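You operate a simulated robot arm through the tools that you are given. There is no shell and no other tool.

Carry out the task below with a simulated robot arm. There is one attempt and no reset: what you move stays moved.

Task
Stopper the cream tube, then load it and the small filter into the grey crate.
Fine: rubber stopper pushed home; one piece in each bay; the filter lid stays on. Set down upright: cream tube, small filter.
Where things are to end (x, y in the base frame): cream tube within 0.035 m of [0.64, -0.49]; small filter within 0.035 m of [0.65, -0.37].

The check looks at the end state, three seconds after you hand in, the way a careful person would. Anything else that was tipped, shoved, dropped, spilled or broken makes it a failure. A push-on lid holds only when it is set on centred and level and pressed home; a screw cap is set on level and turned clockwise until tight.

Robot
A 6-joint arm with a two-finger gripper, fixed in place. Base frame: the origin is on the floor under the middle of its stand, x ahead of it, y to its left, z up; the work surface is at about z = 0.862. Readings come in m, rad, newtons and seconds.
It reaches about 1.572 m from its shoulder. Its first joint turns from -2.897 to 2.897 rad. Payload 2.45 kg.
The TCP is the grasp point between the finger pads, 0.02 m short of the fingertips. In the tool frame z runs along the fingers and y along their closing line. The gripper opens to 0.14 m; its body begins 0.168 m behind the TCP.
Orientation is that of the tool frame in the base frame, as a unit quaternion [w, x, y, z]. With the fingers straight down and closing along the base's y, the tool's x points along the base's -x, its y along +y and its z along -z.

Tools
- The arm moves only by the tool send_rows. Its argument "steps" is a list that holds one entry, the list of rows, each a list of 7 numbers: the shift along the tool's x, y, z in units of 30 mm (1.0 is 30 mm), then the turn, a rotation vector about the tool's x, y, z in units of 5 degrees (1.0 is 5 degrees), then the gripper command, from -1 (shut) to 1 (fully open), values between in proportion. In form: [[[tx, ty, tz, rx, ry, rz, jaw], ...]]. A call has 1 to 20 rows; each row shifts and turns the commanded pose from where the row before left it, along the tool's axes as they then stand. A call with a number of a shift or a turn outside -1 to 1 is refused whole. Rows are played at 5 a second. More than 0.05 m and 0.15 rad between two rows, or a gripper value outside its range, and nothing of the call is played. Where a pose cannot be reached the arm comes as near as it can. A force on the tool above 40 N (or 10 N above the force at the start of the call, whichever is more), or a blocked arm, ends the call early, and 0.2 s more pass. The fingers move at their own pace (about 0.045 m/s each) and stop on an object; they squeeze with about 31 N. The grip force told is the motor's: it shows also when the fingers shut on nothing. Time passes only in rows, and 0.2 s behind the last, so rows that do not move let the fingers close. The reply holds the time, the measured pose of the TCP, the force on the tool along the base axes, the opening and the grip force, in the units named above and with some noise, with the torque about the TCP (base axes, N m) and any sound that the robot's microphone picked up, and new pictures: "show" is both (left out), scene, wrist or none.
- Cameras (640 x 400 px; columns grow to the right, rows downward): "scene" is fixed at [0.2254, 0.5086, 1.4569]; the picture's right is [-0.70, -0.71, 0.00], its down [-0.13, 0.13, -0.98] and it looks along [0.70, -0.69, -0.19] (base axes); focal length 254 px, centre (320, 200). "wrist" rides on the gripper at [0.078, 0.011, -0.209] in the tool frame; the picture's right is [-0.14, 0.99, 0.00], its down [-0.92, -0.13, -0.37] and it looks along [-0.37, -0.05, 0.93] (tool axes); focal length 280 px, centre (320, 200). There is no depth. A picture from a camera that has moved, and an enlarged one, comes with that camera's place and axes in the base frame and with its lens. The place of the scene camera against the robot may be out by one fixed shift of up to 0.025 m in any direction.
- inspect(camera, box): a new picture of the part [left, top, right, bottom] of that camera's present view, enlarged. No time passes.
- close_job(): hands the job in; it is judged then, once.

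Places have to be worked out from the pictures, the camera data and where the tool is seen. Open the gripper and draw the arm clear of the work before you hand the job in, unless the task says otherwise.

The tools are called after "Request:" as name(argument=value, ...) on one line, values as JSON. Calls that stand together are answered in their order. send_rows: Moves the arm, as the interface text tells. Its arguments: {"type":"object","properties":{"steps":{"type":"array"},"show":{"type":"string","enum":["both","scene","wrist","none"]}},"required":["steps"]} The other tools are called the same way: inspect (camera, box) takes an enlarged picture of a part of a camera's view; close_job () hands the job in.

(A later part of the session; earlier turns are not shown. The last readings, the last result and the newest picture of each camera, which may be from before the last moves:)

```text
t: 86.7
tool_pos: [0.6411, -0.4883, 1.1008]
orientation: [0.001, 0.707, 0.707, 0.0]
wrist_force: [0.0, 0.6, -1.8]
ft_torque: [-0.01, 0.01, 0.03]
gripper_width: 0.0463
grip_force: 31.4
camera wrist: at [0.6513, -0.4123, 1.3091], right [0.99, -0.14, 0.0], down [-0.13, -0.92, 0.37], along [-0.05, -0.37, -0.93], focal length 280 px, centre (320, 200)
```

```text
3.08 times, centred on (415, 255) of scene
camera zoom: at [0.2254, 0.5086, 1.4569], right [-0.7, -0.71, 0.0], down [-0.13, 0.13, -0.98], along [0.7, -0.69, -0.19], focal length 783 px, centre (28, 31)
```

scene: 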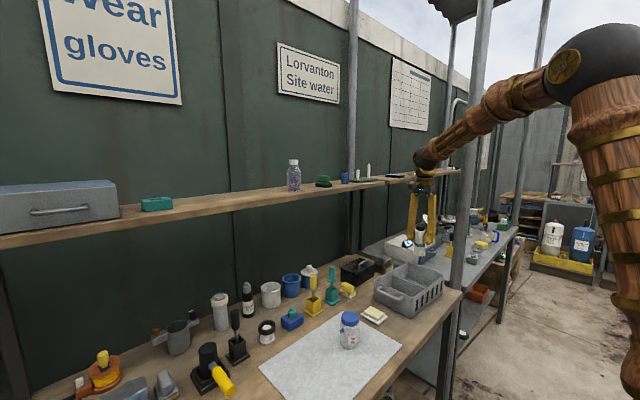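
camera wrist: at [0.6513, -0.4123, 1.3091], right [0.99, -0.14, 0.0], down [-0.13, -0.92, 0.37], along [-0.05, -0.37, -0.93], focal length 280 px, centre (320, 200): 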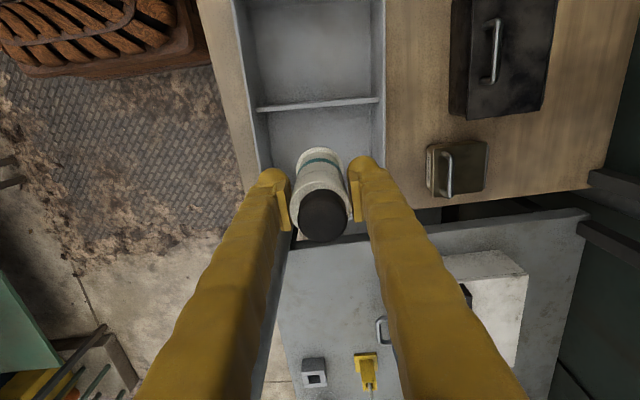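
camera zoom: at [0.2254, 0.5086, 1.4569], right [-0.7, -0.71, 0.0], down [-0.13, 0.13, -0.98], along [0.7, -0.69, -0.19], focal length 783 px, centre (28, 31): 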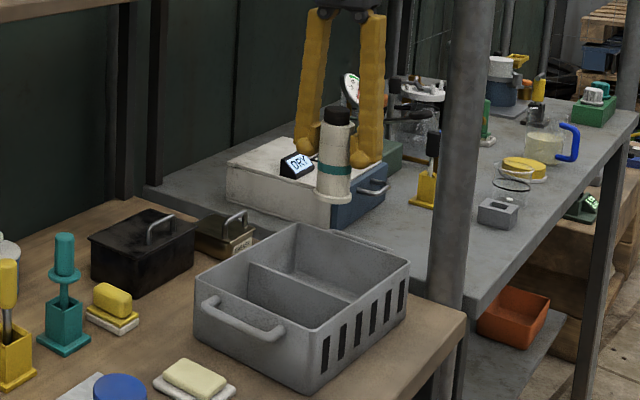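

The tube is centred over the left bay, with good clearance to the walls and post. I'll descend to about 2 cm above the floor and check.

Request:
send_rows(steps=[[[0, 0, 0.9, 0, 0, 0, -1], [0, 0, 0.9, 0, 0, 0, -1], [0, 0, 0.9, 0, 0, 0, -1], [0, 0, 0.9, 0, 0, 0, -1], [0, 0, 0.9, 0, 0, 0, -1], [0, 0, 0, 0, 0, 0, -1]]])

Request:
inspect(camera="wrist", box=[220, 80, 420, 260])

Request:
inspect(camera="scene", box=[360, 220, 480, 320])

```text
t: 88.1
tool_pos: [0.64, -0.4883, 0.9654]
orientation: [0.0, 0.706, 0.708, 0.0]
wrist_force: [-0.1, -0.2, -2.8]
ft_torque: [0.0, 0.03, 0.02]
gripper_width: 0.0462
grip_force: 30.7
camera wrist: at [0.6504, -0.4112, 1.1745], right [0.99, -0.14, 0.0], down [-0.13, -0.92, 0.37], along [-0.05, -0.37, -0.93], focal length 280 px, centre (320, 200)
```

scene: 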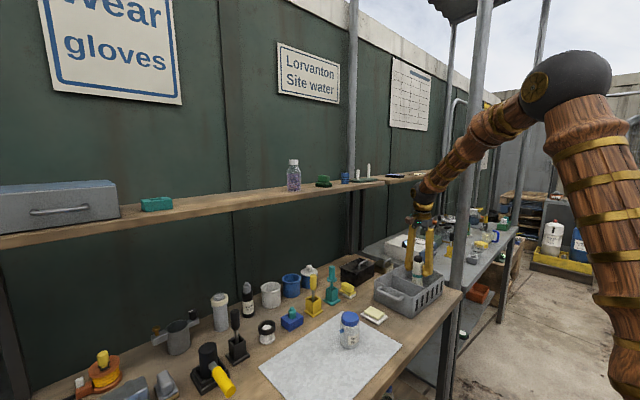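
wrist: 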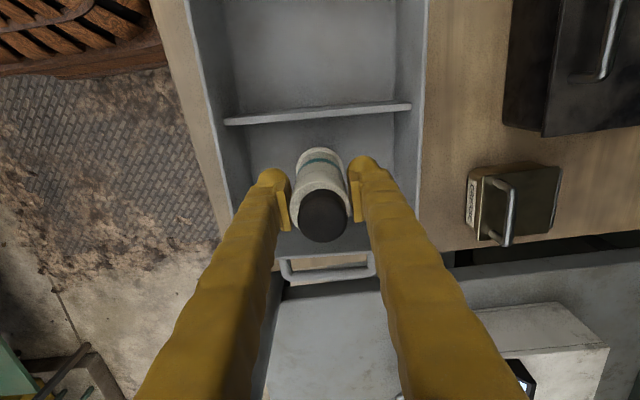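

```text
2.22 times, centred on (320, 170) of wrist
camera zoom: at [0.6504, -0.4112, 1.1745], right [0.99, -0.14, 0.0], down [-0.13, -0.92, 0.37], along [-0.05, -0.37, -0.93], focal length 623 px, centre (320, 267)
```

zoom: 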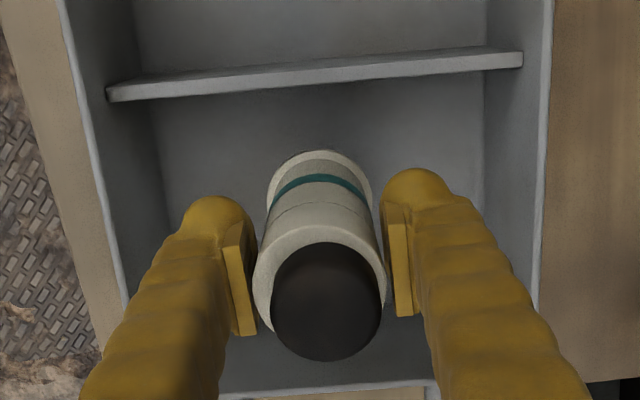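

```text
4.00 times, centred on (420, 270) of scene
camera zoom: at [0.2254, 0.5086, 1.4569], right [-0.7, -0.71, 0.0], down [-0.13, 0.13, -0.98], along [0.7, -0.69, -0.19], focal length 1018 px, centre (-80, -80)
```

zoom: 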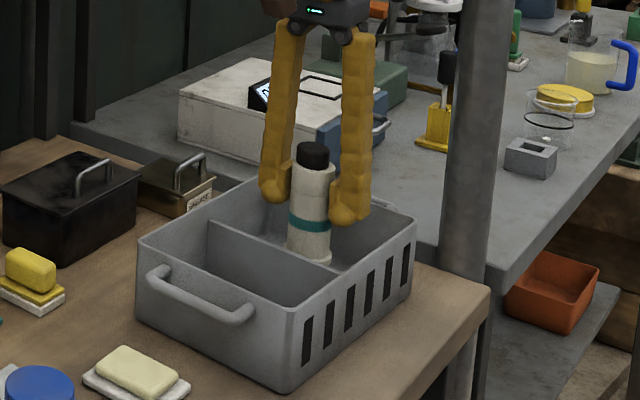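

The tube is well inside the left bay with clear space around it. I'll lower gently until it touches the floor.

Request:
send_rows(steps=[[[0, 0, 0.167, 0, 0, 0, -1], [0, 0, 0.167, 0, 0, 0, -1], [0, 0, 0.167, 0, 0, 0, -1], [0, 0, 0.067, 0, 0, 0, -1], [0, 0, 0.067, 0, 0, 0, -1], [0, 0, 0, 0, 0, 0, -1]]], show="none")

```text
t: 89.5
tool_pos: [0.6395, -0.4882, 0.9468]
orientation: [0.0, 0.707, 0.707, 0.0]
wrist_force: [-0.2, -0.3, -1.3]
ft_torque: [0.0, 0.0, 0.0]
gripper_width: 0.0461
grip_force: 30.6
```

Request:
send_rows(steps=[[[0, 0, 0.05, 0, 0, 0, -1], [0, 0, 0.05, 0, 0, 0, -1], [0, 0, 0, 0, 0, 0, -1]]], show="none")

Request:
inspect(camera="scene", box=[385, 240, 465, 310])

```text
t: 90.3
tool_pos: [0.6401, -0.4887, 0.9442]
orientation: [0.0, 0.707, 0.708, 0.0]
wrist_force: [-0.6, 0.3, -2.1]
ft_torque: [-0.01, 0.0, 0.01]
gripper_width: 0.0461
grip_force: 31.4
```

```text
5.71 times, centred on (425, 275) of scene
camera zoom: at [0.2254, 0.5086, 1.4569], right [-0.7, -0.71, 0.0], down [-0.13, 0.13, -0.98], along [0.7, -0.69, -0.19], focal length 1454 px, centre (-280, -229)
```

zoom: 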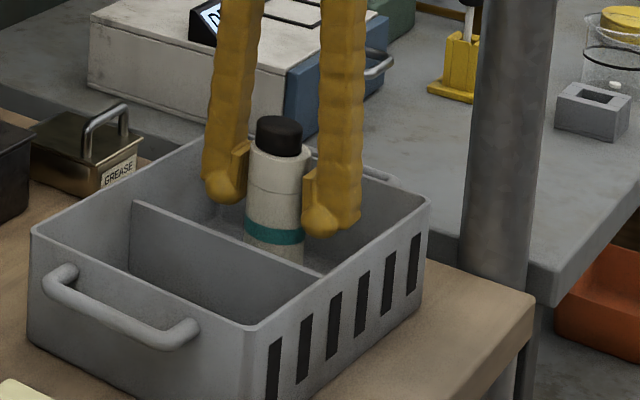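

Still hanging freely (−2 N). I'll continue in 1 mm steps until the weight is taken by the floor.

Request:
send_rows(steps=[[[0, 0, 0.035, 0, 0, 0, -1], [0, 0, 0.035, 0, 0, 0, -1], [0, 0, 0, 0, 0, 0, -1]]], show="none")

```text
t: 91.1
tool_pos: [0.6405, -0.4894, 0.942]
orientation: [0.0, 0.707, 0.707, 0.001]
wrist_force: [0.3, 0.4, -1.6]
ft_torque: [0.0, 0.02, 0.03]
gripper_width: 0.0461
grip_force: 31.0
```

Request:
send_rows(steps=[[[0, 0, 0.035, 0, 0, 0, -1], [0, 0, 0.035, 0, 0, 0, -1], [0, 0, 0, 0, 0, 0, -1]]], show="none")

Request:
inspect(camera="wrist", box=[260, 120, 380, 240])

```text
t: 91.9
tool_pos: [0.6415, -0.4881, 0.9398]
orientation: [0.0, 0.706, 0.708, 0.0]
wrist_force: [0.6, -0.2, -1.2]
ft_torque: [0.01, 0.02, 0.02]
gripper_width: 0.0462
grip_force: 30.5
```

```text
3.33 times, centred on (320, 180) of wrist
camera zoom: at [0.6509, -0.4121, 1.1482], right [0.99, -0.14, 0.0], down [-0.13, -0.92, 0.37], along [-0.05, -0.37, -0.93], focal length 935 px, centre (320, 267)
```

zoom: 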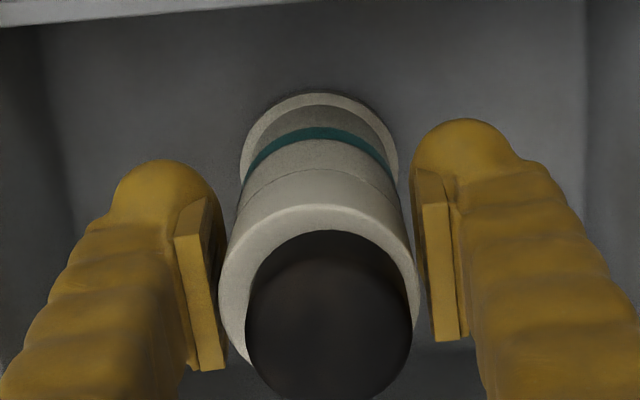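

Request:
send_rows(steps=[[[0, 0, 0.035, 0, 0, 0, -1], [0, 0, 0, 0, 0, 0, -1]]], show="none")

```text
t: 92.5
tool_pos: [0.6404, -0.4884, 0.9385]
orientation: [0.0, 0.707, 0.708, 0.0]
wrist_force: [0.0, -0.6, -2.2]
ft_torque: [0.01, -0.05, -0.01]
gripper_width: 0.0462
grip_force: 30.4
```

Still about −2 N, so I'll take another millimetre or two.

Request:
send_rows(steps=[[[0, 0, 0.035, 0, 0, 0, -1], [0, 0, 0.02, 0, 0, 0, -1], [0, 0, 0, 0, 0, 0, -1]]], show="none")

Request:
inspect(camera="wrist", box=[260, 120, 380, 240])

```text
t: 93.3
tool_pos: [0.6404, -0.4891, 0.9377]
orientation: [0.0, 0.706, 0.708, -0.001]
wrist_force: [-0.9, -0.8, 2.2]
ft_torque: [-0.02, -0.02, -0.04]
gripper_width: 0.0462
grip_force: 31.3
```

```text
3.33 times, centred on (320, 180) of wrist
camera zoom: at [0.651, -0.4122, 1.1456], right [0.99, -0.14, 0.0], down [-0.13, -0.92, 0.37], along [-0.05, -0.37, -0.93], focal length 935 px, centre (320, 267)
```

zoom: 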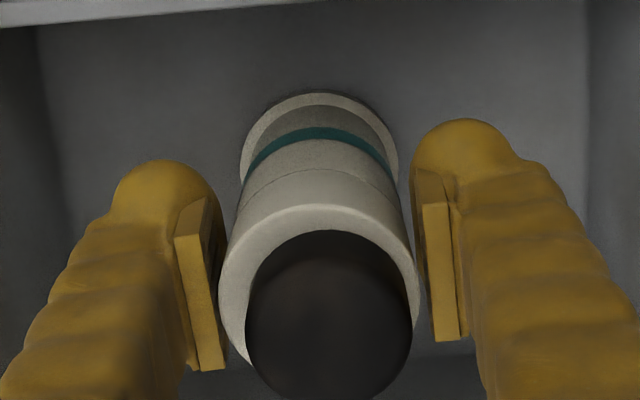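

The floor has taken the weight (+2 N). I'll open modestly so the fingers stay clear of the bay walls, then rise straight up.

Request:
send_rows(steps=[[[0, 0, 0, 0, 0, 0, -0.3], [0, 0, 0, 0, 0, 0, -0.2], [0, 0, 0, 0, 0, 0, -0.2], [0, 0, -0.3, 0, 0, 0, -0.2], [0, 0, -0.6, 0, 0, 0, -0.2], [0, 0, -0.9, 0, 0, 0, -0.2], [0, 0, -0.9, 0, 0, 0, -0.2], [0, 0, -0.9, 0, 0, 0, -0.2], [0, 0, -0.9, 0, 0, 0, -0.2], [0, 0, -0.9, 0, 0, 0, -0.2], [0, 0, 0, 0, 0, 0, -0.2]]])

Request:
inspect(camera="wrist", box=[220, 60, 420, 260])

Request:
inspect(camera="scene", box=[385, 240, 465, 310])

```text
t: 95.7
tool_pos: [0.6406, -0.4886, 1.098]
orientation: [0.0, 0.706, 0.708, -0.001]
wrist_force: [0.1, -0.2, 0.5]
ft_torque: [0.0, 0.0, -0.01]
gripper_width: 0.0561
grip_force: 0.1
camera wrist: at [0.6515, -0.4116, 1.3072], right [0.99, -0.14, 0.0], down [-0.13, -0.92, 0.37], along [-0.05, -0.37, -0.93], focal length 280 px, centre (320, 200)
```

scene: 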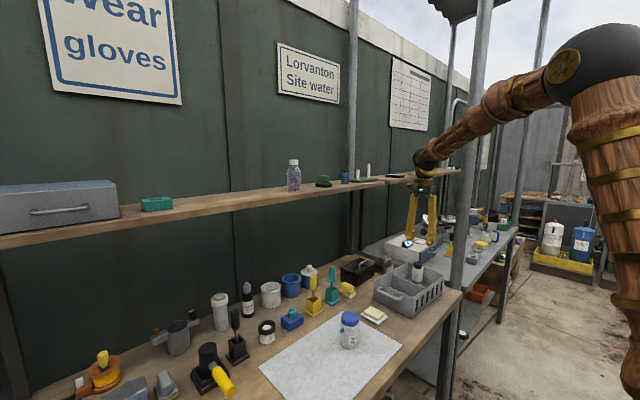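
wrist: 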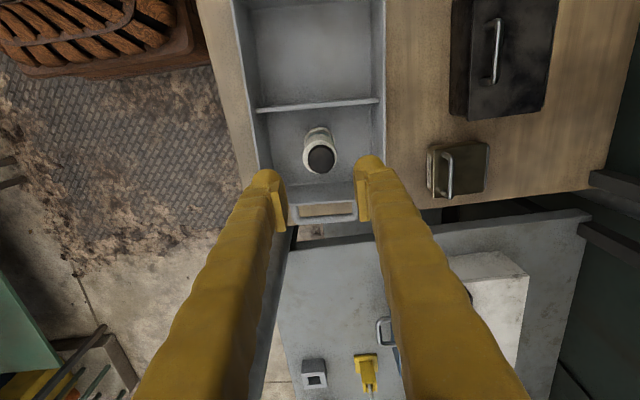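

```text
2.00 times, centred on (320, 160) of wrist
camera zoom: at [0.6515, -0.4116, 1.3072], right [0.99, -0.14, 0.0], down [-0.13, -0.92, 0.37], along [-0.05, -0.37, -0.93], focal length 561 px, centre (320, 280)
```

zoom: 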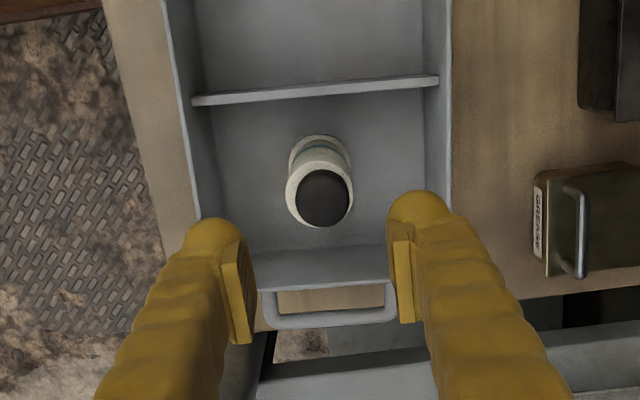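

```text
5.71 times, centred on (425, 275) of scene
camera zoom: at [0.2254, 0.5086, 1.4569], right [-0.7, -0.71, 0.0], down [-0.13, 0.13, -0.98], along [0.7, -0.69, -0.19], focal length 1454 px, centre (-280, -229)
```

zoom: 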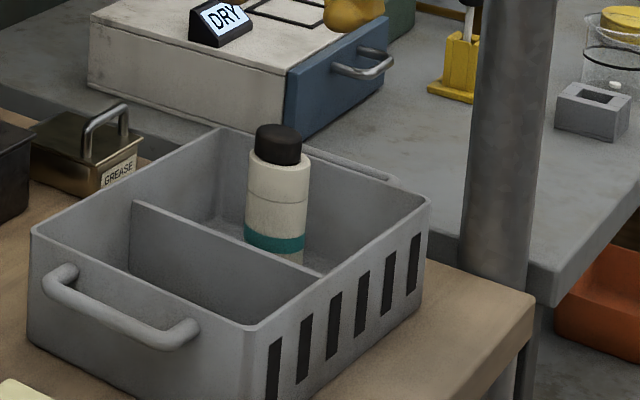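

The tube stands upright in the left bay. I'll take a close look at the stopper and tube from here before going for the filter.

Request:
inspect(camera="wrist", box=[295, 120, 345, 180])

Request:
inspect(camera="scene", box=[410, 255, 440, 290])

```text
6.67 times, centred on (320, 150) of wrist
camera zoom: at [0.6515, -0.4116, 1.3072], right [0.99, -0.14, 0.0], down [-0.13, -0.92, 0.37], along [-0.05, -0.37, -0.93], focal length 1869 px, centre (320, 533)
```

zoom: 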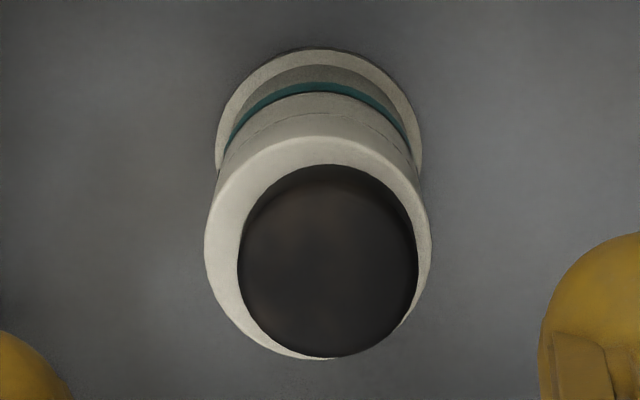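

```text
11.43 times, centred on (425, 272) of scene
camera zoom: at [0.2254, 0.5086, 1.4569], right [-0.7, -0.71, 0.0], down [-0.13, 0.13, -0.98], along [0.7, -0.69, -0.19], focal length 2909 px, centre (-880, -629)
```

zoom: 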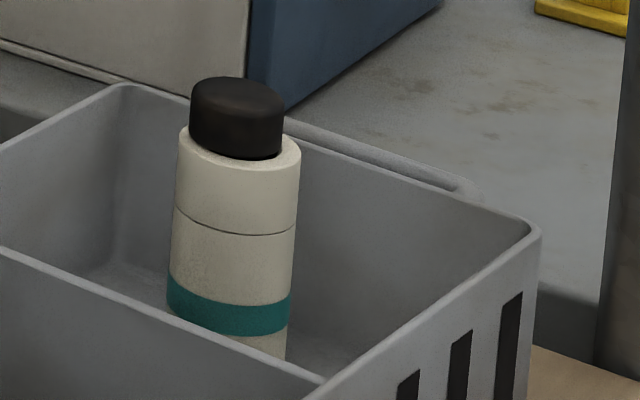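

The stopper sits flush on the rim in this view and the tube is upright. Now the small filter: triangulated at (0.6496, −0.0495), lid top at z of about 0.956, with its side pegs along y. I'll move over it with the jaws closing along x.

Request:
send_rows(steps=[[[0.978, 0.02, 0, 0, 0, 0, -0.2], [0.978, 0.02, 0, 0, 0, 0, -0.2], [0.978, 0.02, 0, 0, 0, 0, -0.2], [0.978, 0.02, 0, 0, 0, 0, 0], [0.978, 0.02, 0, 0, 0, 0, 0.25], [0.978, 0.02, 0, 0, 0, 0, 0.25], [0.978, 0.02, 0, 0, 0, 0, 0.25], [0.978, 0.02, 0, 0, 0, 0, 0.25], [0.978, 0.02, 0, 0, 0, 0, 0.25], [0.978, 0.02, 0, 0, 0, 0, 0.25], [0.978, 0.02, 0, 0, 0, 0, 0.25], [0.978, 0.02, 0, 0, 0, 0, 0.25], [0.978, 0.02, 0, 0, 0, 0, 0.25], [0.978, 0.02, 0, 0, 0, 0, 0.25], [0.978, 0.02, 0, 0, 0, 0, 0.25], [0, 0, 0, 0, 0, 0, 0.25]]])

Request:
inspect(camera="wrist", box=[250, 90, 390, 220])

Request:
inspect(camera="scene", box=[330, 300, 370, 360])

```text
t: 99.1
tool_pos: [0.6492, -0.0494, 1.0991]
orientation: [0.001, 0.706, 0.708, 0.0]
wrist_force: [-1.0, 0.6, 0.3]
ft_torque: [0.0, 0.0, -0.02]
gripper_width: 0.0877
grip_force: 0.0
camera wrist: at [0.6594, 0.0279, 1.3072], right [0.99, -0.14, 0.0], down [-0.13, -0.92, 0.37], along [-0.05, -0.37, -0.93], focal length 280 px, centre (320, 200)
```

scene: 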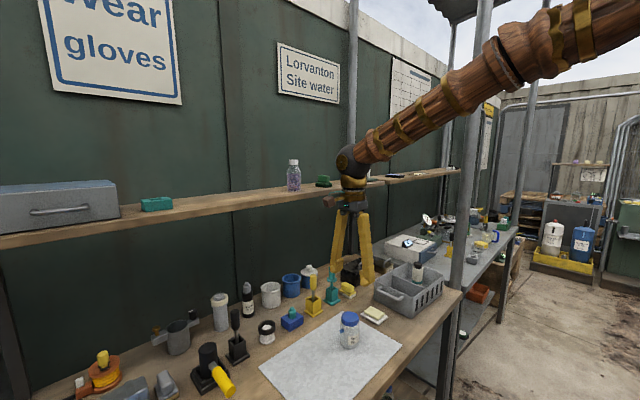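
wrist: 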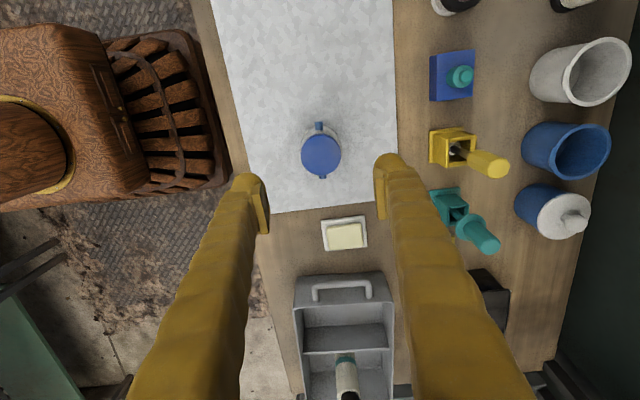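

```text
3.08 times, centred on (320, 155) of wrist
camera zoom: at [0.6594, 0.0279, 1.3072], right [0.99, -0.14, 0.0], down [-0.13, -0.92, 0.37], along [-0.05, -0.37, -0.93], focal length 863 px, centre (320, 338)
```

zoom: 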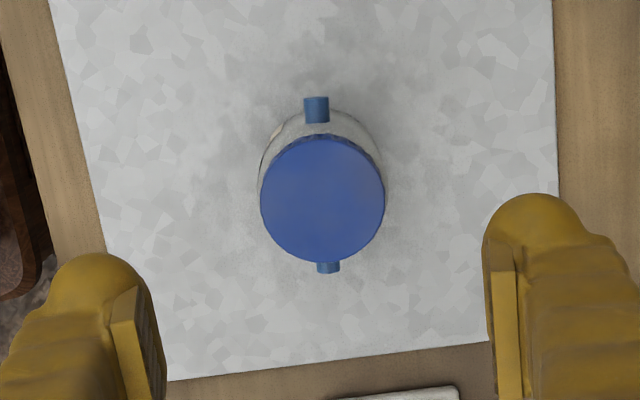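

```text
6.67 times, centred on (350, 330) of scene
camera zoom: at [0.2254, 0.5086, 1.4569], right [-0.7, -0.71, 0.0], down [-0.13, 0.13, -0.98], along [0.7, -0.69, -0.19], focal length 1697 px, centre (120, -667)
```

zoom: 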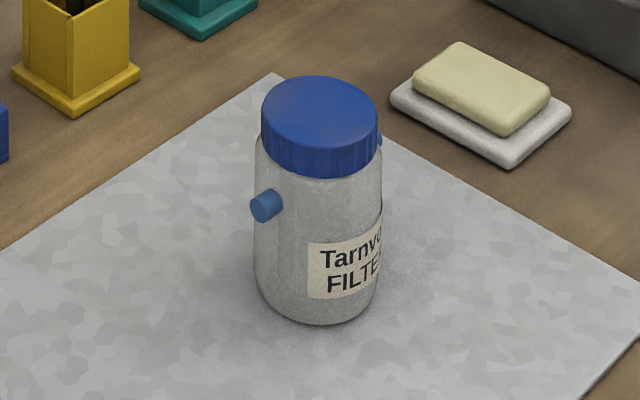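

The filter's lid is centred at about (0.6495, −0.051), with the pegs along y, clear of the fingers. I'll make a small correction and descend to body height (z of about 0.905), below the lid.

Request:
send_rows(steps=[[[-0.03, 0.04, 0, 0, 0, 0, 0.25], [0, 0, 0.92, 0, 0, 0, 0.25], [0, 0, 0.92, 0, 0, 0, 0.25], [0, 0, 0.92, 0, 0, 0, 0.25], [0, 0, 0.92, 0, 0, 0, 0.25], [0, 0, 0.92, 0, 0, 0, 0.25], [0, 0, 0.92, 0, 0, 0, 0.25], [0, 0, 0.92, 0, 0, 0, 0.25], [0, 0, 0, 0, 0, 0, 0.25]]])

Request:
inspect(camera="scene", box=[315, 285, 385, 365])

Request:
inspect(camera="wrist", box=[240, 110, 400, 250])

```text
t: 101.1
tool_pos: [0.6503, -0.0487, 0.9059]
orientation: [0.0, 0.706, 0.708, 0.001]
wrist_force: [0.3, -0.1, -0.5]
ft_torque: [0.02, 0.03, 0.01]
gripper_width: 0.0876
grip_force: 0.1
camera wrist: at [0.6603, 0.0276, 1.1141], right [0.99, -0.14, 0.0], down [-0.13, -0.92, 0.37], along [-0.05, -0.37, -0.93], focal length 280 px, centre (320, 200)
```

scene: 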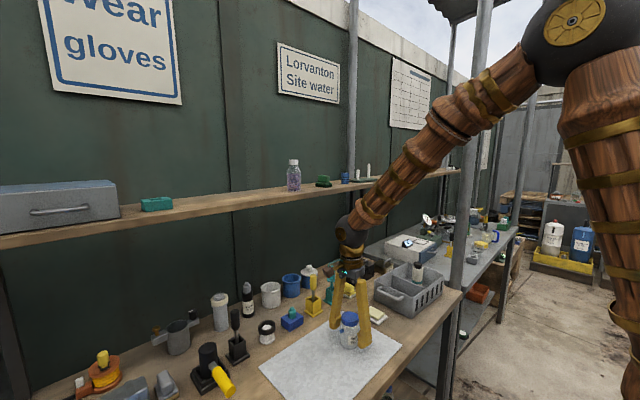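
wrist: 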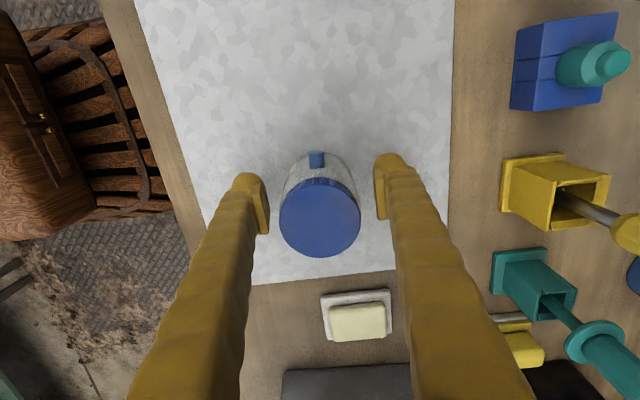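

```text
5.00 times, centred on (350, 325) of scene
camera zoom: at [0.2254, 0.5086, 1.4569], right [-0.7, -0.71, 0.0], down [-0.13, 0.13, -0.98], along [0.7, -0.69, -0.19], focal length 1273 px, centre (170, -425)
```

zoom: 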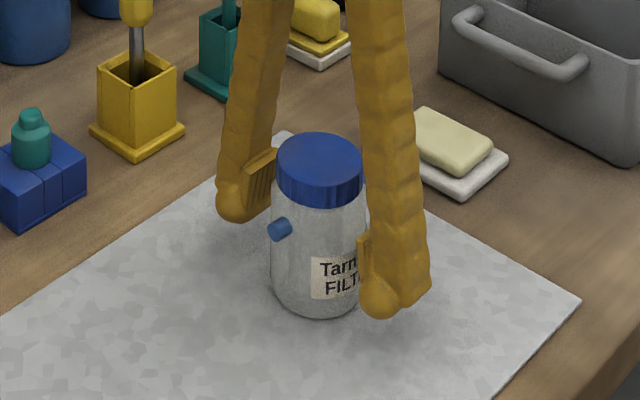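

```text
2.86 times, centred on (320, 180) of wrist
camera zoom: at [0.6603, 0.0276, 1.1141], right [0.99, -0.14, 0.0], down [-0.13, -0.92, 0.37], along [-0.05, -0.37, -0.93], focal length 801 px, centre (320, 257)
```

zoom: 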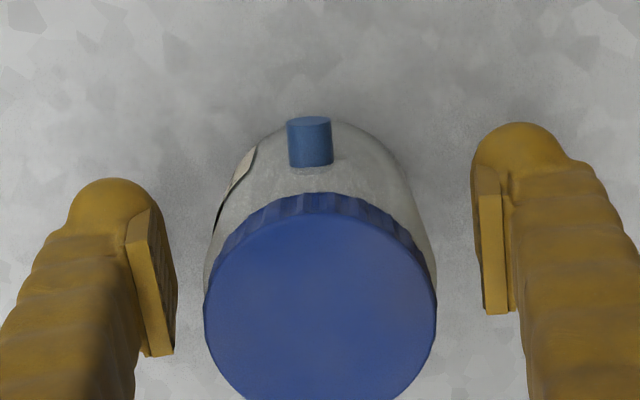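

The body is evenly between the pads, below the lid and away from the pegs. Closing now.

Request:
send_rows(steps=[[[0, 0, 0, 0, 0, 0, 0.0], [0, 0, 0, 0, 0, 0, -0.2], [0, 0, 0, 0, 0, 0, -0.5], [0, 0, 0, 0, 0, 0, -1], [0, 0, 0, 0, 0, 0, -1], [0, 0, 0, 0, 0, 0, -1]]])

Request:
inspect(camera="scene", box=[315, 285, 385, 365])

Request:
inspect(camera="wrist", box=[240, 110, 400, 250])

```text
t: 102.5
tool_pos: [0.6512, -0.0486, 0.9059]
orientation: [0.0, 0.706, 0.708, 0.001]
wrist_force: [0.2, 0.4, -0.3]
ft_torque: [0.03, -0.02, 0.03]
gripper_width: 0.0592
grip_force: 31.5
camera wrist: at [0.6603, 0.0276, 1.1142], right [0.99, -0.14, 0.0], down [-0.13, -0.92, 0.37], along [-0.05, -0.37, -0.93], focal length 280 px, centre (320, 200)
```

scene: 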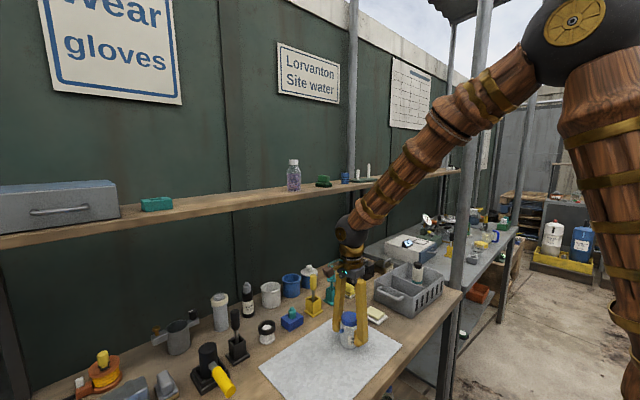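
wrist: 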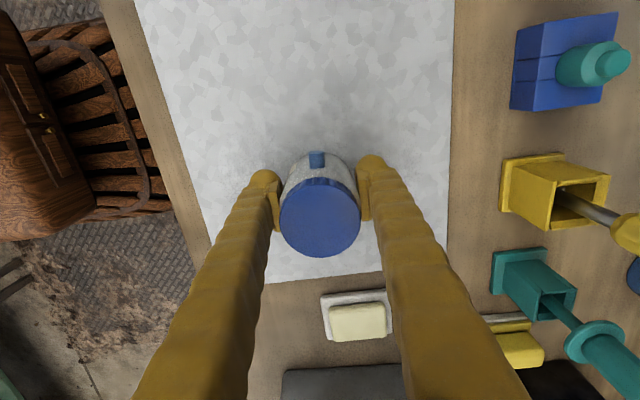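

```text
5.00 times, centred on (350, 325) of scene
camera zoom: at [0.2254, 0.5086, 1.4569], right [-0.7, -0.71, 0.0], down [-0.13, 0.13, -0.98], along [0.7, -0.69, -0.19], focal length 1273 px, centre (170, -425)
```

zoom: 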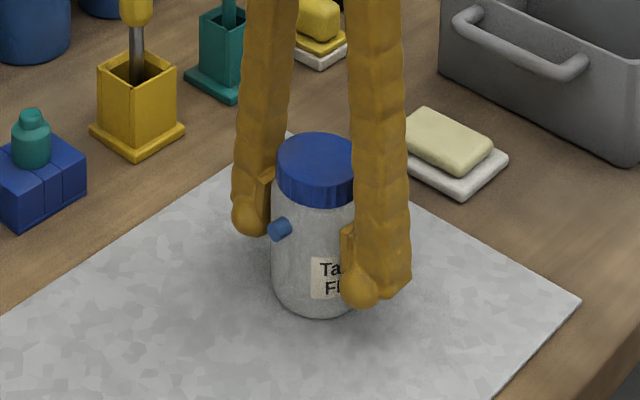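

```text
2.86 times, centred on (320, 180) of wrist
camera zoom: at [0.6603, 0.0276, 1.1142], right [0.99, -0.14, 0.0], down [-0.13, -0.92, 0.37], along [-0.05, -0.37, -0.93], focal length 801 px, centre (320, 257)
```

zoom: 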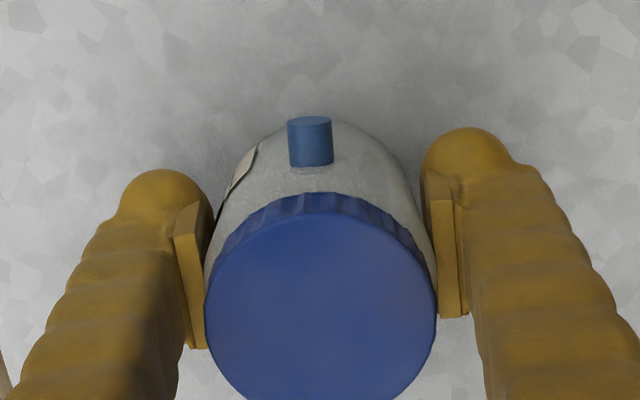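

The filter is gripped at 59 mm. I'll lift it 15 cm and carry it over to the right bay at (0.651, −0.37).

Request:
send_rows(steps=[[[0, 0, -0.3, 0, 0, 0, -1], [0, 0, -0.7, 0, 0, 0, -1], [0, 0, -1, 0, 0, 0, -1], [0, 0, -1, 0, 0, 0, -1], [0, 0, -1, 0, 0, 0, -1], [0, 0, -1, 0, 0, 0, -1], [-0.968, 0.004, 0, 0, 0, 0, -1], [-0.968, 0.004, 0, 0, 0, 0, -1], [-0.968, 0.004, 0, 0, 0, 0, -1], [-0.968, 0.004, 0, 0, 0, 0, -1], [-0.968, 0.004, 0, 0, 0, 0, -1], [-0.968, 0.004, 0, 0, 0, 0, -1], [-0.968, 0.004, 0, 0, 0, 0, -1], [-0.968, 0.004, 0, 0, 0, 0, -1], [-0.968, 0.004, 0, 0, 0, 0, -1], [-0.968, 0.004, 0, 0, 0, 0, -1], [-0.968, 0.004, 0, 0, 0, 0, -1], [0, 0, 0, 0, 0, 0, -1]]])

Request:
inspect(camera="wrist", box=[220, 80, 420, 280])

Request:
inspect(camera="scene", box=[350, 210, 470, 320])

```text
t: 106.3
tool_pos: [0.6521, -0.3701, 1.0545]
orientation: [0.0, 0.706, 0.708, 0.0]
wrist_force: [0.6, -0.1, -1.9]
ft_torque: [-0.03, 0.01, 0.02]
gripper_width: 0.0594
grip_force: 31.0
camera wrist: at [0.662, -0.2932, 1.2639], right [0.99, -0.14, 0.0], down [-0.13, -0.92, 0.37], along [-0.05, -0.37, -0.93], focal length 280 px, centre (320, 200)
```

scene: 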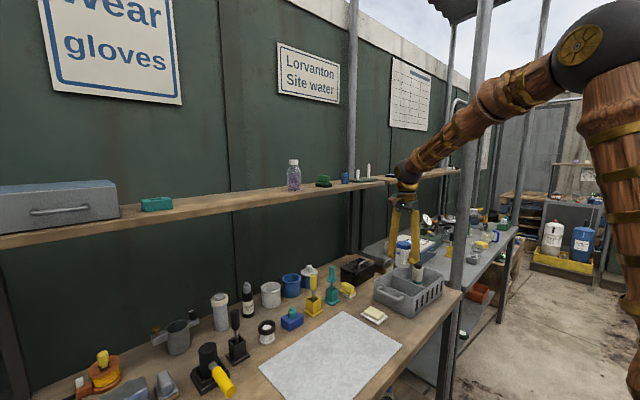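
wrist: 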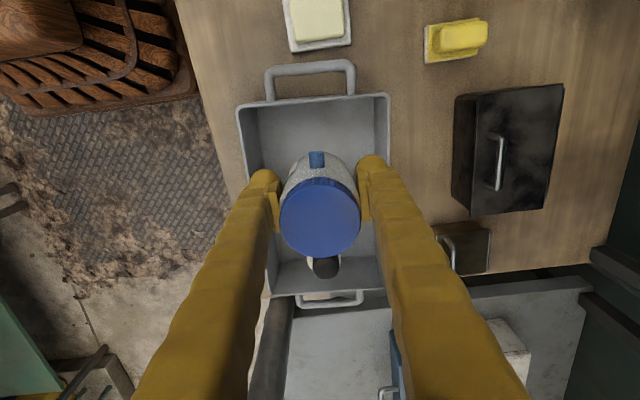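

```text
2.00 times, centred on (320, 180) of wrist
camera zoom: at [0.662, -0.2932, 1.2639], right [0.99, -0.14, 0.0], down [-0.13, -0.92, 0.37], along [-0.05, -0.37, -0.93], focal length 561 px, centre (320, 240)
```

zoom: 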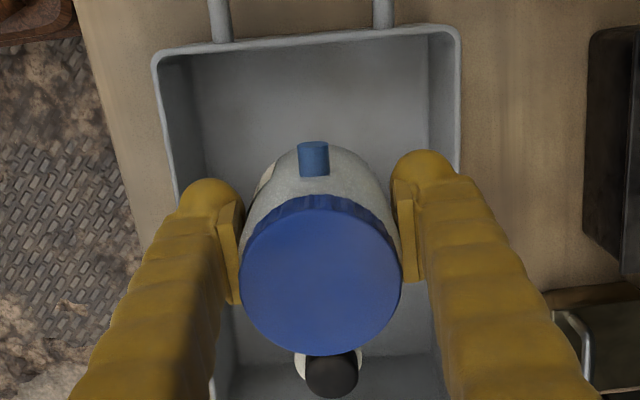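

```text
3.64 times, centred on (410, 265) of scene
camera zoom: at [0.2254, 0.5086, 1.4569], right [-0.7, -0.71, 0.0], down [-0.13, 0.13, -0.98], along [0.7, -0.69, -0.19], focal length 926 px, centre (-7, -36)
```

zoom: 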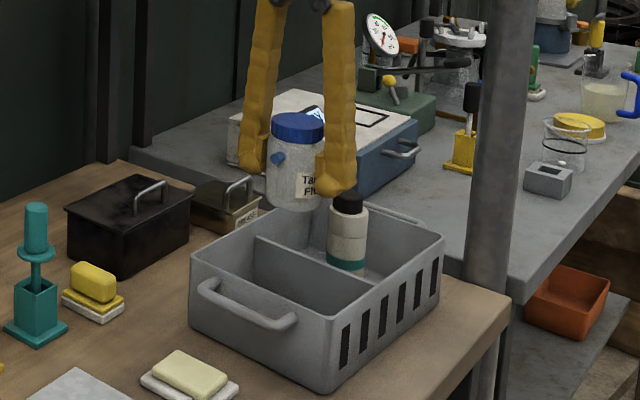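

The jar is over the right bay, with about 2 cm of wall clearance on all sides. I'll make a 2 mm y trim and descend to about 1 cm above the floor.

Request:
send_rows(steps=[[[0.07, 0, 0.5, 0, 0, 0, -1], [0, 0, 0.9, 0, 0, 0, -1], [0, 0, 0.9, 0, 0, 0, -1], [0, 0, 0.9, 0, 0, 0, -1], [0, 0, 0.9, 0, 0, 0, -1], [0, 0, 0.5, 0, 0, 0, -1], [0, 0, 0, 0, 0, 0, -1]]])

Request:
inspect(camera="wrist", box=[220, 80, 420, 280])

Request:
inspect(camera="scene", box=[360, 220, 470, 320])

```text
t: 107.9
tool_pos: [0.6513, -0.3664, 0.9174]
orientation: [0.0, 0.706, 0.709, -0.001]
wrist_force: [-0.7, 0.2, -1.1]
ft_torque: [0.01, 0.0, 0.03]
gripper_width: 0.0595
grip_force: 31.0
camera wrist: at [0.6616, -0.2906, 1.1261], right [0.99, -0.14, 0.0], down [-0.13, -0.92, 0.37], along [-0.05, -0.37, -0.93], focal length 280 px, centre (320, 200)
```

scene: 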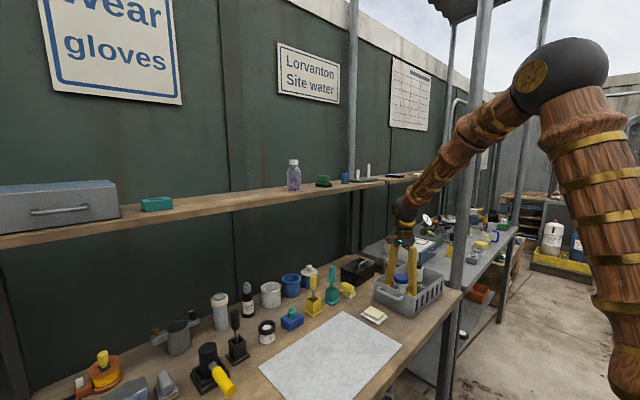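
wrist: 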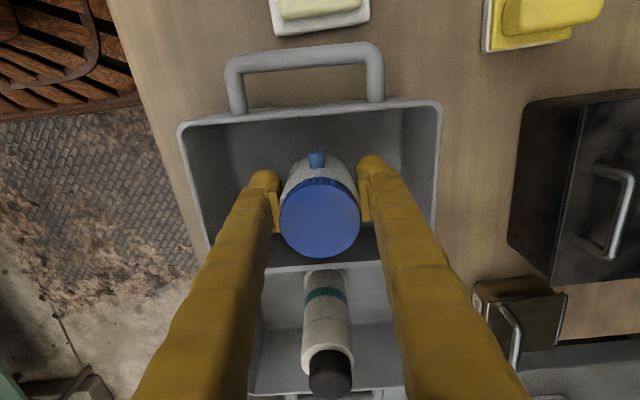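

```text
2.00 times, centred on (320, 180) of wrist
camera zoom: at [0.6616, -0.2906, 1.1261], right [0.99, -0.14, 0.0], down [-0.13, -0.92, 0.37], along [-0.05, -0.37, -0.93], focal length 561 px, centre (320, 240)
```

zoom: 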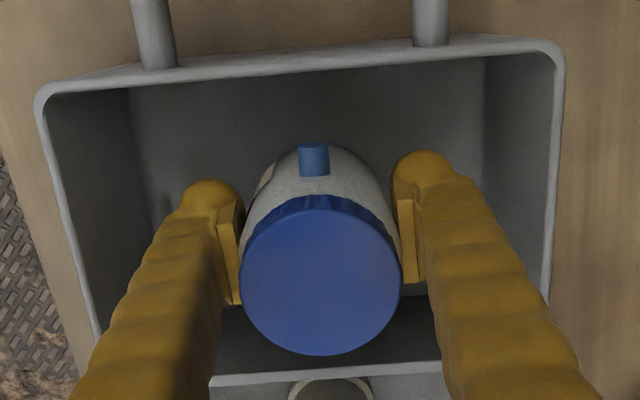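

```text
4.00 times, centred on (415, 270) of scene
camera zoom: at [0.2254, 0.5086, 1.4569], right [-0.7, -0.71, 0.0], down [-0.13, 0.13, -0.98], along [0.7, -0.69, -0.19], focal length 1018 px, centre (-60, -80)
```

zoom: 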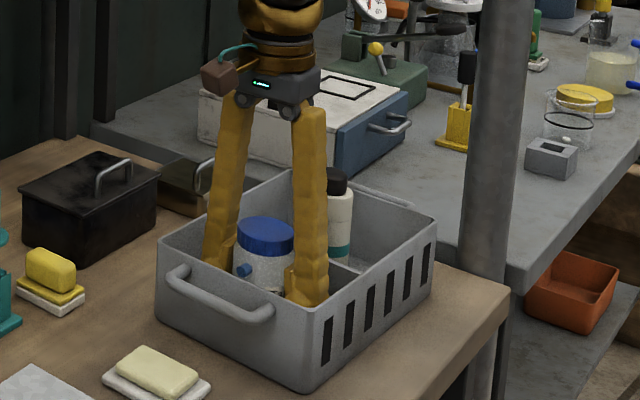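

The jar is well inside the right bay with room on every side. I'll lower the last centimetre in small steps until the floor takes the weight.

Request:
send_rows(steps=[[[0, 0, 0.067, 0, 0, 0, -1], [0, 0, 0.067, 0, 0, 0, -1], [0, 0, 0.067, 0, 0, 0, -1], [0, 0, 0.067, 0, 0, 0, -1], [0, 0, 0, 0, 0, 0, -1]]], show="none")

```text
t: 109.1
tool_pos: [0.6526, -0.3667, 0.9106]
orientation: [0.0, 0.707, 0.707, 0.0]
wrist_force: [0.3, 0.7, -1.8]
ft_torque: [0.01, 0.03, -0.03]
gripper_width: 0.0591
grip_force: 30.8
```

Still hanging (−1.8 N). I'll go on in 1 mm steps.

Request:
send_rows(steps=[[[0, 0, 0.035, 0, 0, 0, -1], [0, 0, 0.035, 0, 0, 0, -1], [0, 0, 0, 0, 0, 0, -1]]], show="none")

Request:
inspect(camera="wrist", box=[240, 110, 400, 250])

```text
t: 109.9
tool_pos: [0.6516, -0.3671, 0.9085]
orientation: [0.001, 0.707, 0.708, 0.0]
wrist_force: [0.5, 0.3, -1.0]
ft_torque: [-0.04, 0.01, 0.02]
gripper_width: 0.0593
grip_force: 31.0
```

```text
2.86 times, centred on (320, 180) of wrist
camera zoom: at [0.6619, -0.2899, 1.1158], right [0.99, -0.14, 0.0], down [-0.13, -0.92, 0.37], along [-0.05, -0.37, -0.93], focal length 801 px, centre (320, 257)
```

zoom: 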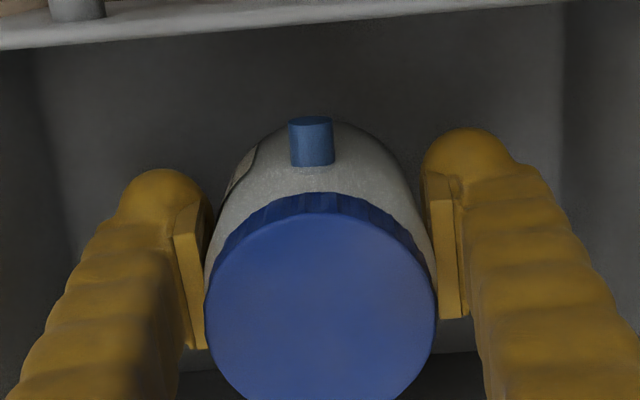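

Request:
send_rows(steps=[[[0, 0, 0.035, 0, 0, 0, -1], [0, 0, 0, 0, 0, 0, -1]]], show="none")

```text
t: 110.5
tool_pos: [0.651, -0.3667, 0.9059]
orientation: [0.001, 0.707, 0.708, 0.0]
wrist_force: [-2.1, 2.9, 12.6]
ft_torque: [0.13, 0.1, 0.03]
gripper_width: 0.0595
grip_force: 31.4
```

Contact with the floor, at 12.6 N. I'll ease up half a millimetre to shed the load, then open modestly.

Request:
send_rows(steps=[[[0, 0, -0.015, 0, 0, 0, -1], [0, 0, 0, 0, 0, 0, -1]]], show="none")

```text
t: 111.1
tool_pos: [0.6523, -0.366, 0.9078]
orientation: [0.0, 0.707, 0.707, 0.0]
wrist_force: [2.1, 2.9, 7.8]
ft_torque: [0.02, -0.09, 0.04]
gripper_width: 0.0595
grip_force: 30.4
```

Request:
send_rows(steps=[[[0, 0, -0.012, 0, 0, 0, -1], [0, 0, 0, 0, 0, 0, -1]]], show="none")

Request:
inspect(camera="wrist", box=[240, 110, 400, 250])

Request:
inspect(camera="scene", box=[360, 240, 460, 320])

```text
t: 111.7
tool_pos: [0.652, -0.3671, 0.9075]
orientation: [0.001, 0.707, 0.708, -0.001]
wrist_force: [0.6, -0.7, 1.6]
ft_torque: [-0.1, -0.04, 0.06]
gripper_width: 0.0592
grip_force: 31.3
```

```text
2.86 times, centred on (320, 180) of wrist
camera zoom: at [0.6619, -0.2903, 1.1153], right [0.99, -0.14, 0.0], down [-0.13, -0.92, 0.37], along [-0.05, -0.37, -0.93], focal length 801 px, centre (320, 257)
```

zoom: 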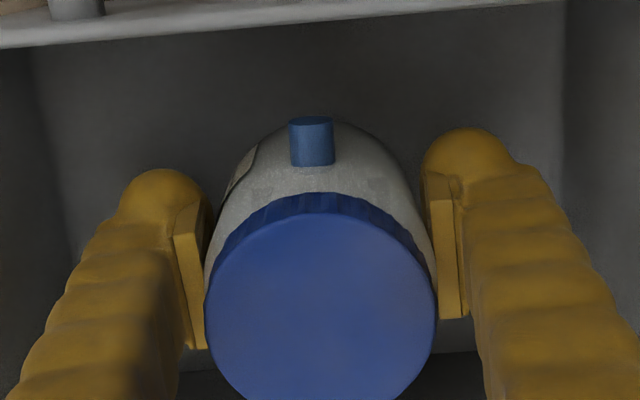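

```text
5.00 times, centred on (410, 280) of scene
camera zoom: at [0.2254, 0.5086, 1.4569], right [-0.7, -0.71, 0.0], down [-0.13, 0.13, -0.98], along [0.7, -0.69, -0.19], focal length 1273 px, centre (-130, -200)
```

zoom: 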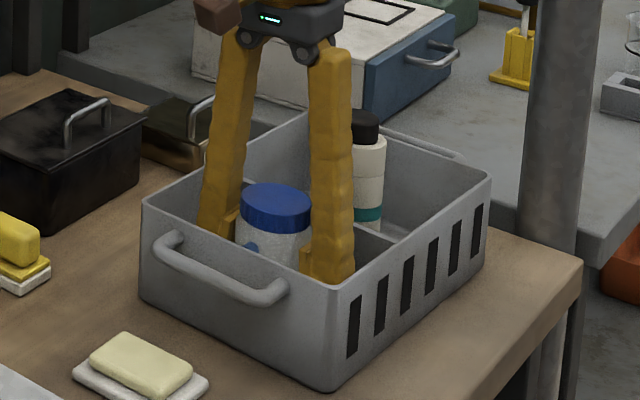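

The load is down to 1.6 N with the jar on the floor. I'll open to 70 mm and rise straight up.

Request:
send_rows(steps=[[[0, 0, 0, 0, 0, 0, -0.1], [0, 0, 0, 0, 0, 0, 0.0], [0, 0, 0, 0, 0, 0, 0.0], [0, 0, -0.2, 0, 0, 0, 0.0], [0, 0, -0.4, 0, 0, 0, 0.0], [0, 0, -0.7, 0, 0, 0, 0.0], [0, 0, -0.9, 0, 0, 0, 0.0], [0, 0, -0.9, 0, 0, 0, 0.0], [0, 0, -0.9, 0, 0, 0, 0.0], [0, 0, -0.9, 0, 0, 0, 0.0], [0, 0, -0.9, 0, 0, 0, 0.0], [0, 0, -0.9, 0, 0, 0, 0.0], [0, 0, 0, 0, 0, 0, 0.0]]])

Request:
inspect(camera="wrist", box=[220, 80, 420, 280])

Request:
inspect(camera="scene", box=[370, 245, 460, 320])

```text
t: 114.5
tool_pos: [0.6505, -0.365, 1.1093]
orientation: [-0.001, 0.706, 0.708, 0.0]
wrist_force: [0.5, 0.4, -0.2]
ft_torque: [-0.02, -0.01, 0.02]
gripper_width: 0.0702
grip_force: 0.0
camera wrist: at [0.6613, -0.2889, 1.3175], right [0.99, -0.14, 0.0], down [-0.13, -0.92, 0.37], along [-0.05, -0.37, -0.93], focal length 280 px, centre (320, 200)
```

scene: 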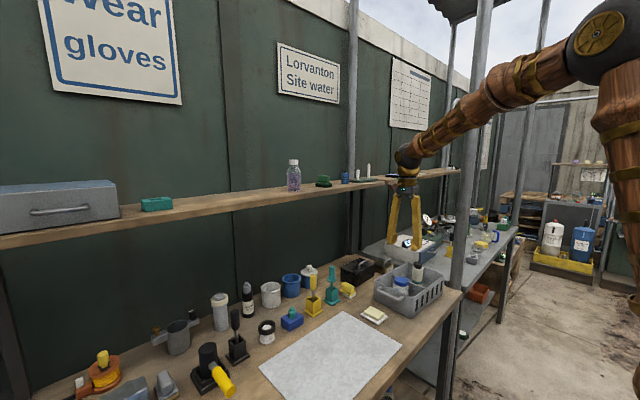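
wrist: 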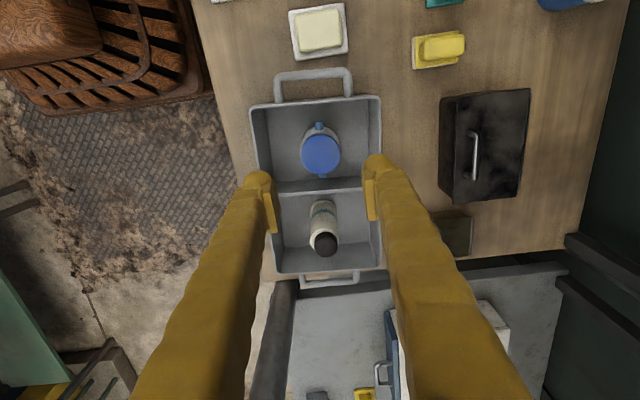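

```text
2.00 times, centred on (320, 180) of wrist
camera zoom: at [0.6613, -0.2889, 1.3175], right [0.99, -0.14, 0.0], down [-0.13, -0.92, 0.37], along [-0.05, -0.37, -0.93], focal length 561 px, centre (320, 240)
```

zoom: 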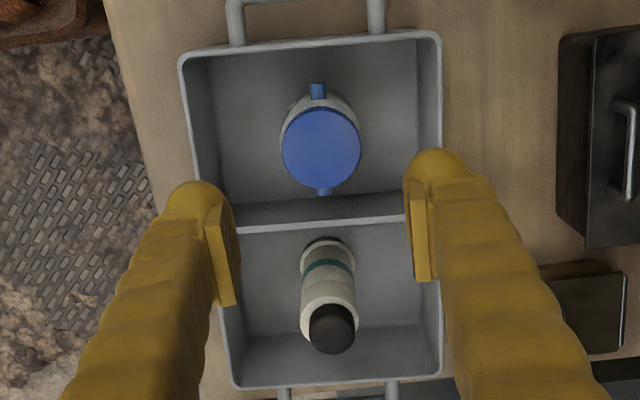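

```text
5.33 times, centred on (415, 282) of scene
camera zoom: at [0.2254, 0.5086, 1.4569], right [-0.7, -0.71, 0.0], down [-0.13, 0.13, -0.98], along [0.7, -0.69, -0.19], focal length 1358 px, centre (-187, -240)
```

zoom: 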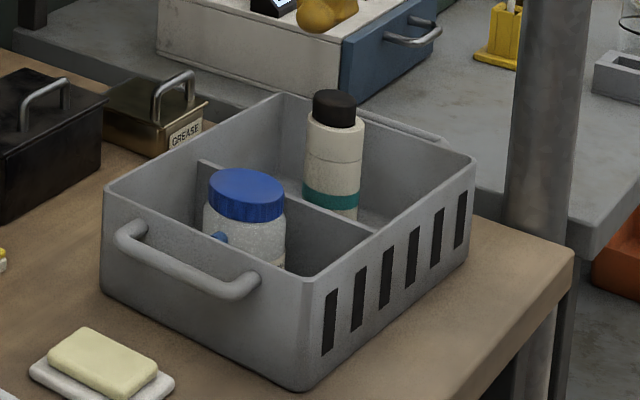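

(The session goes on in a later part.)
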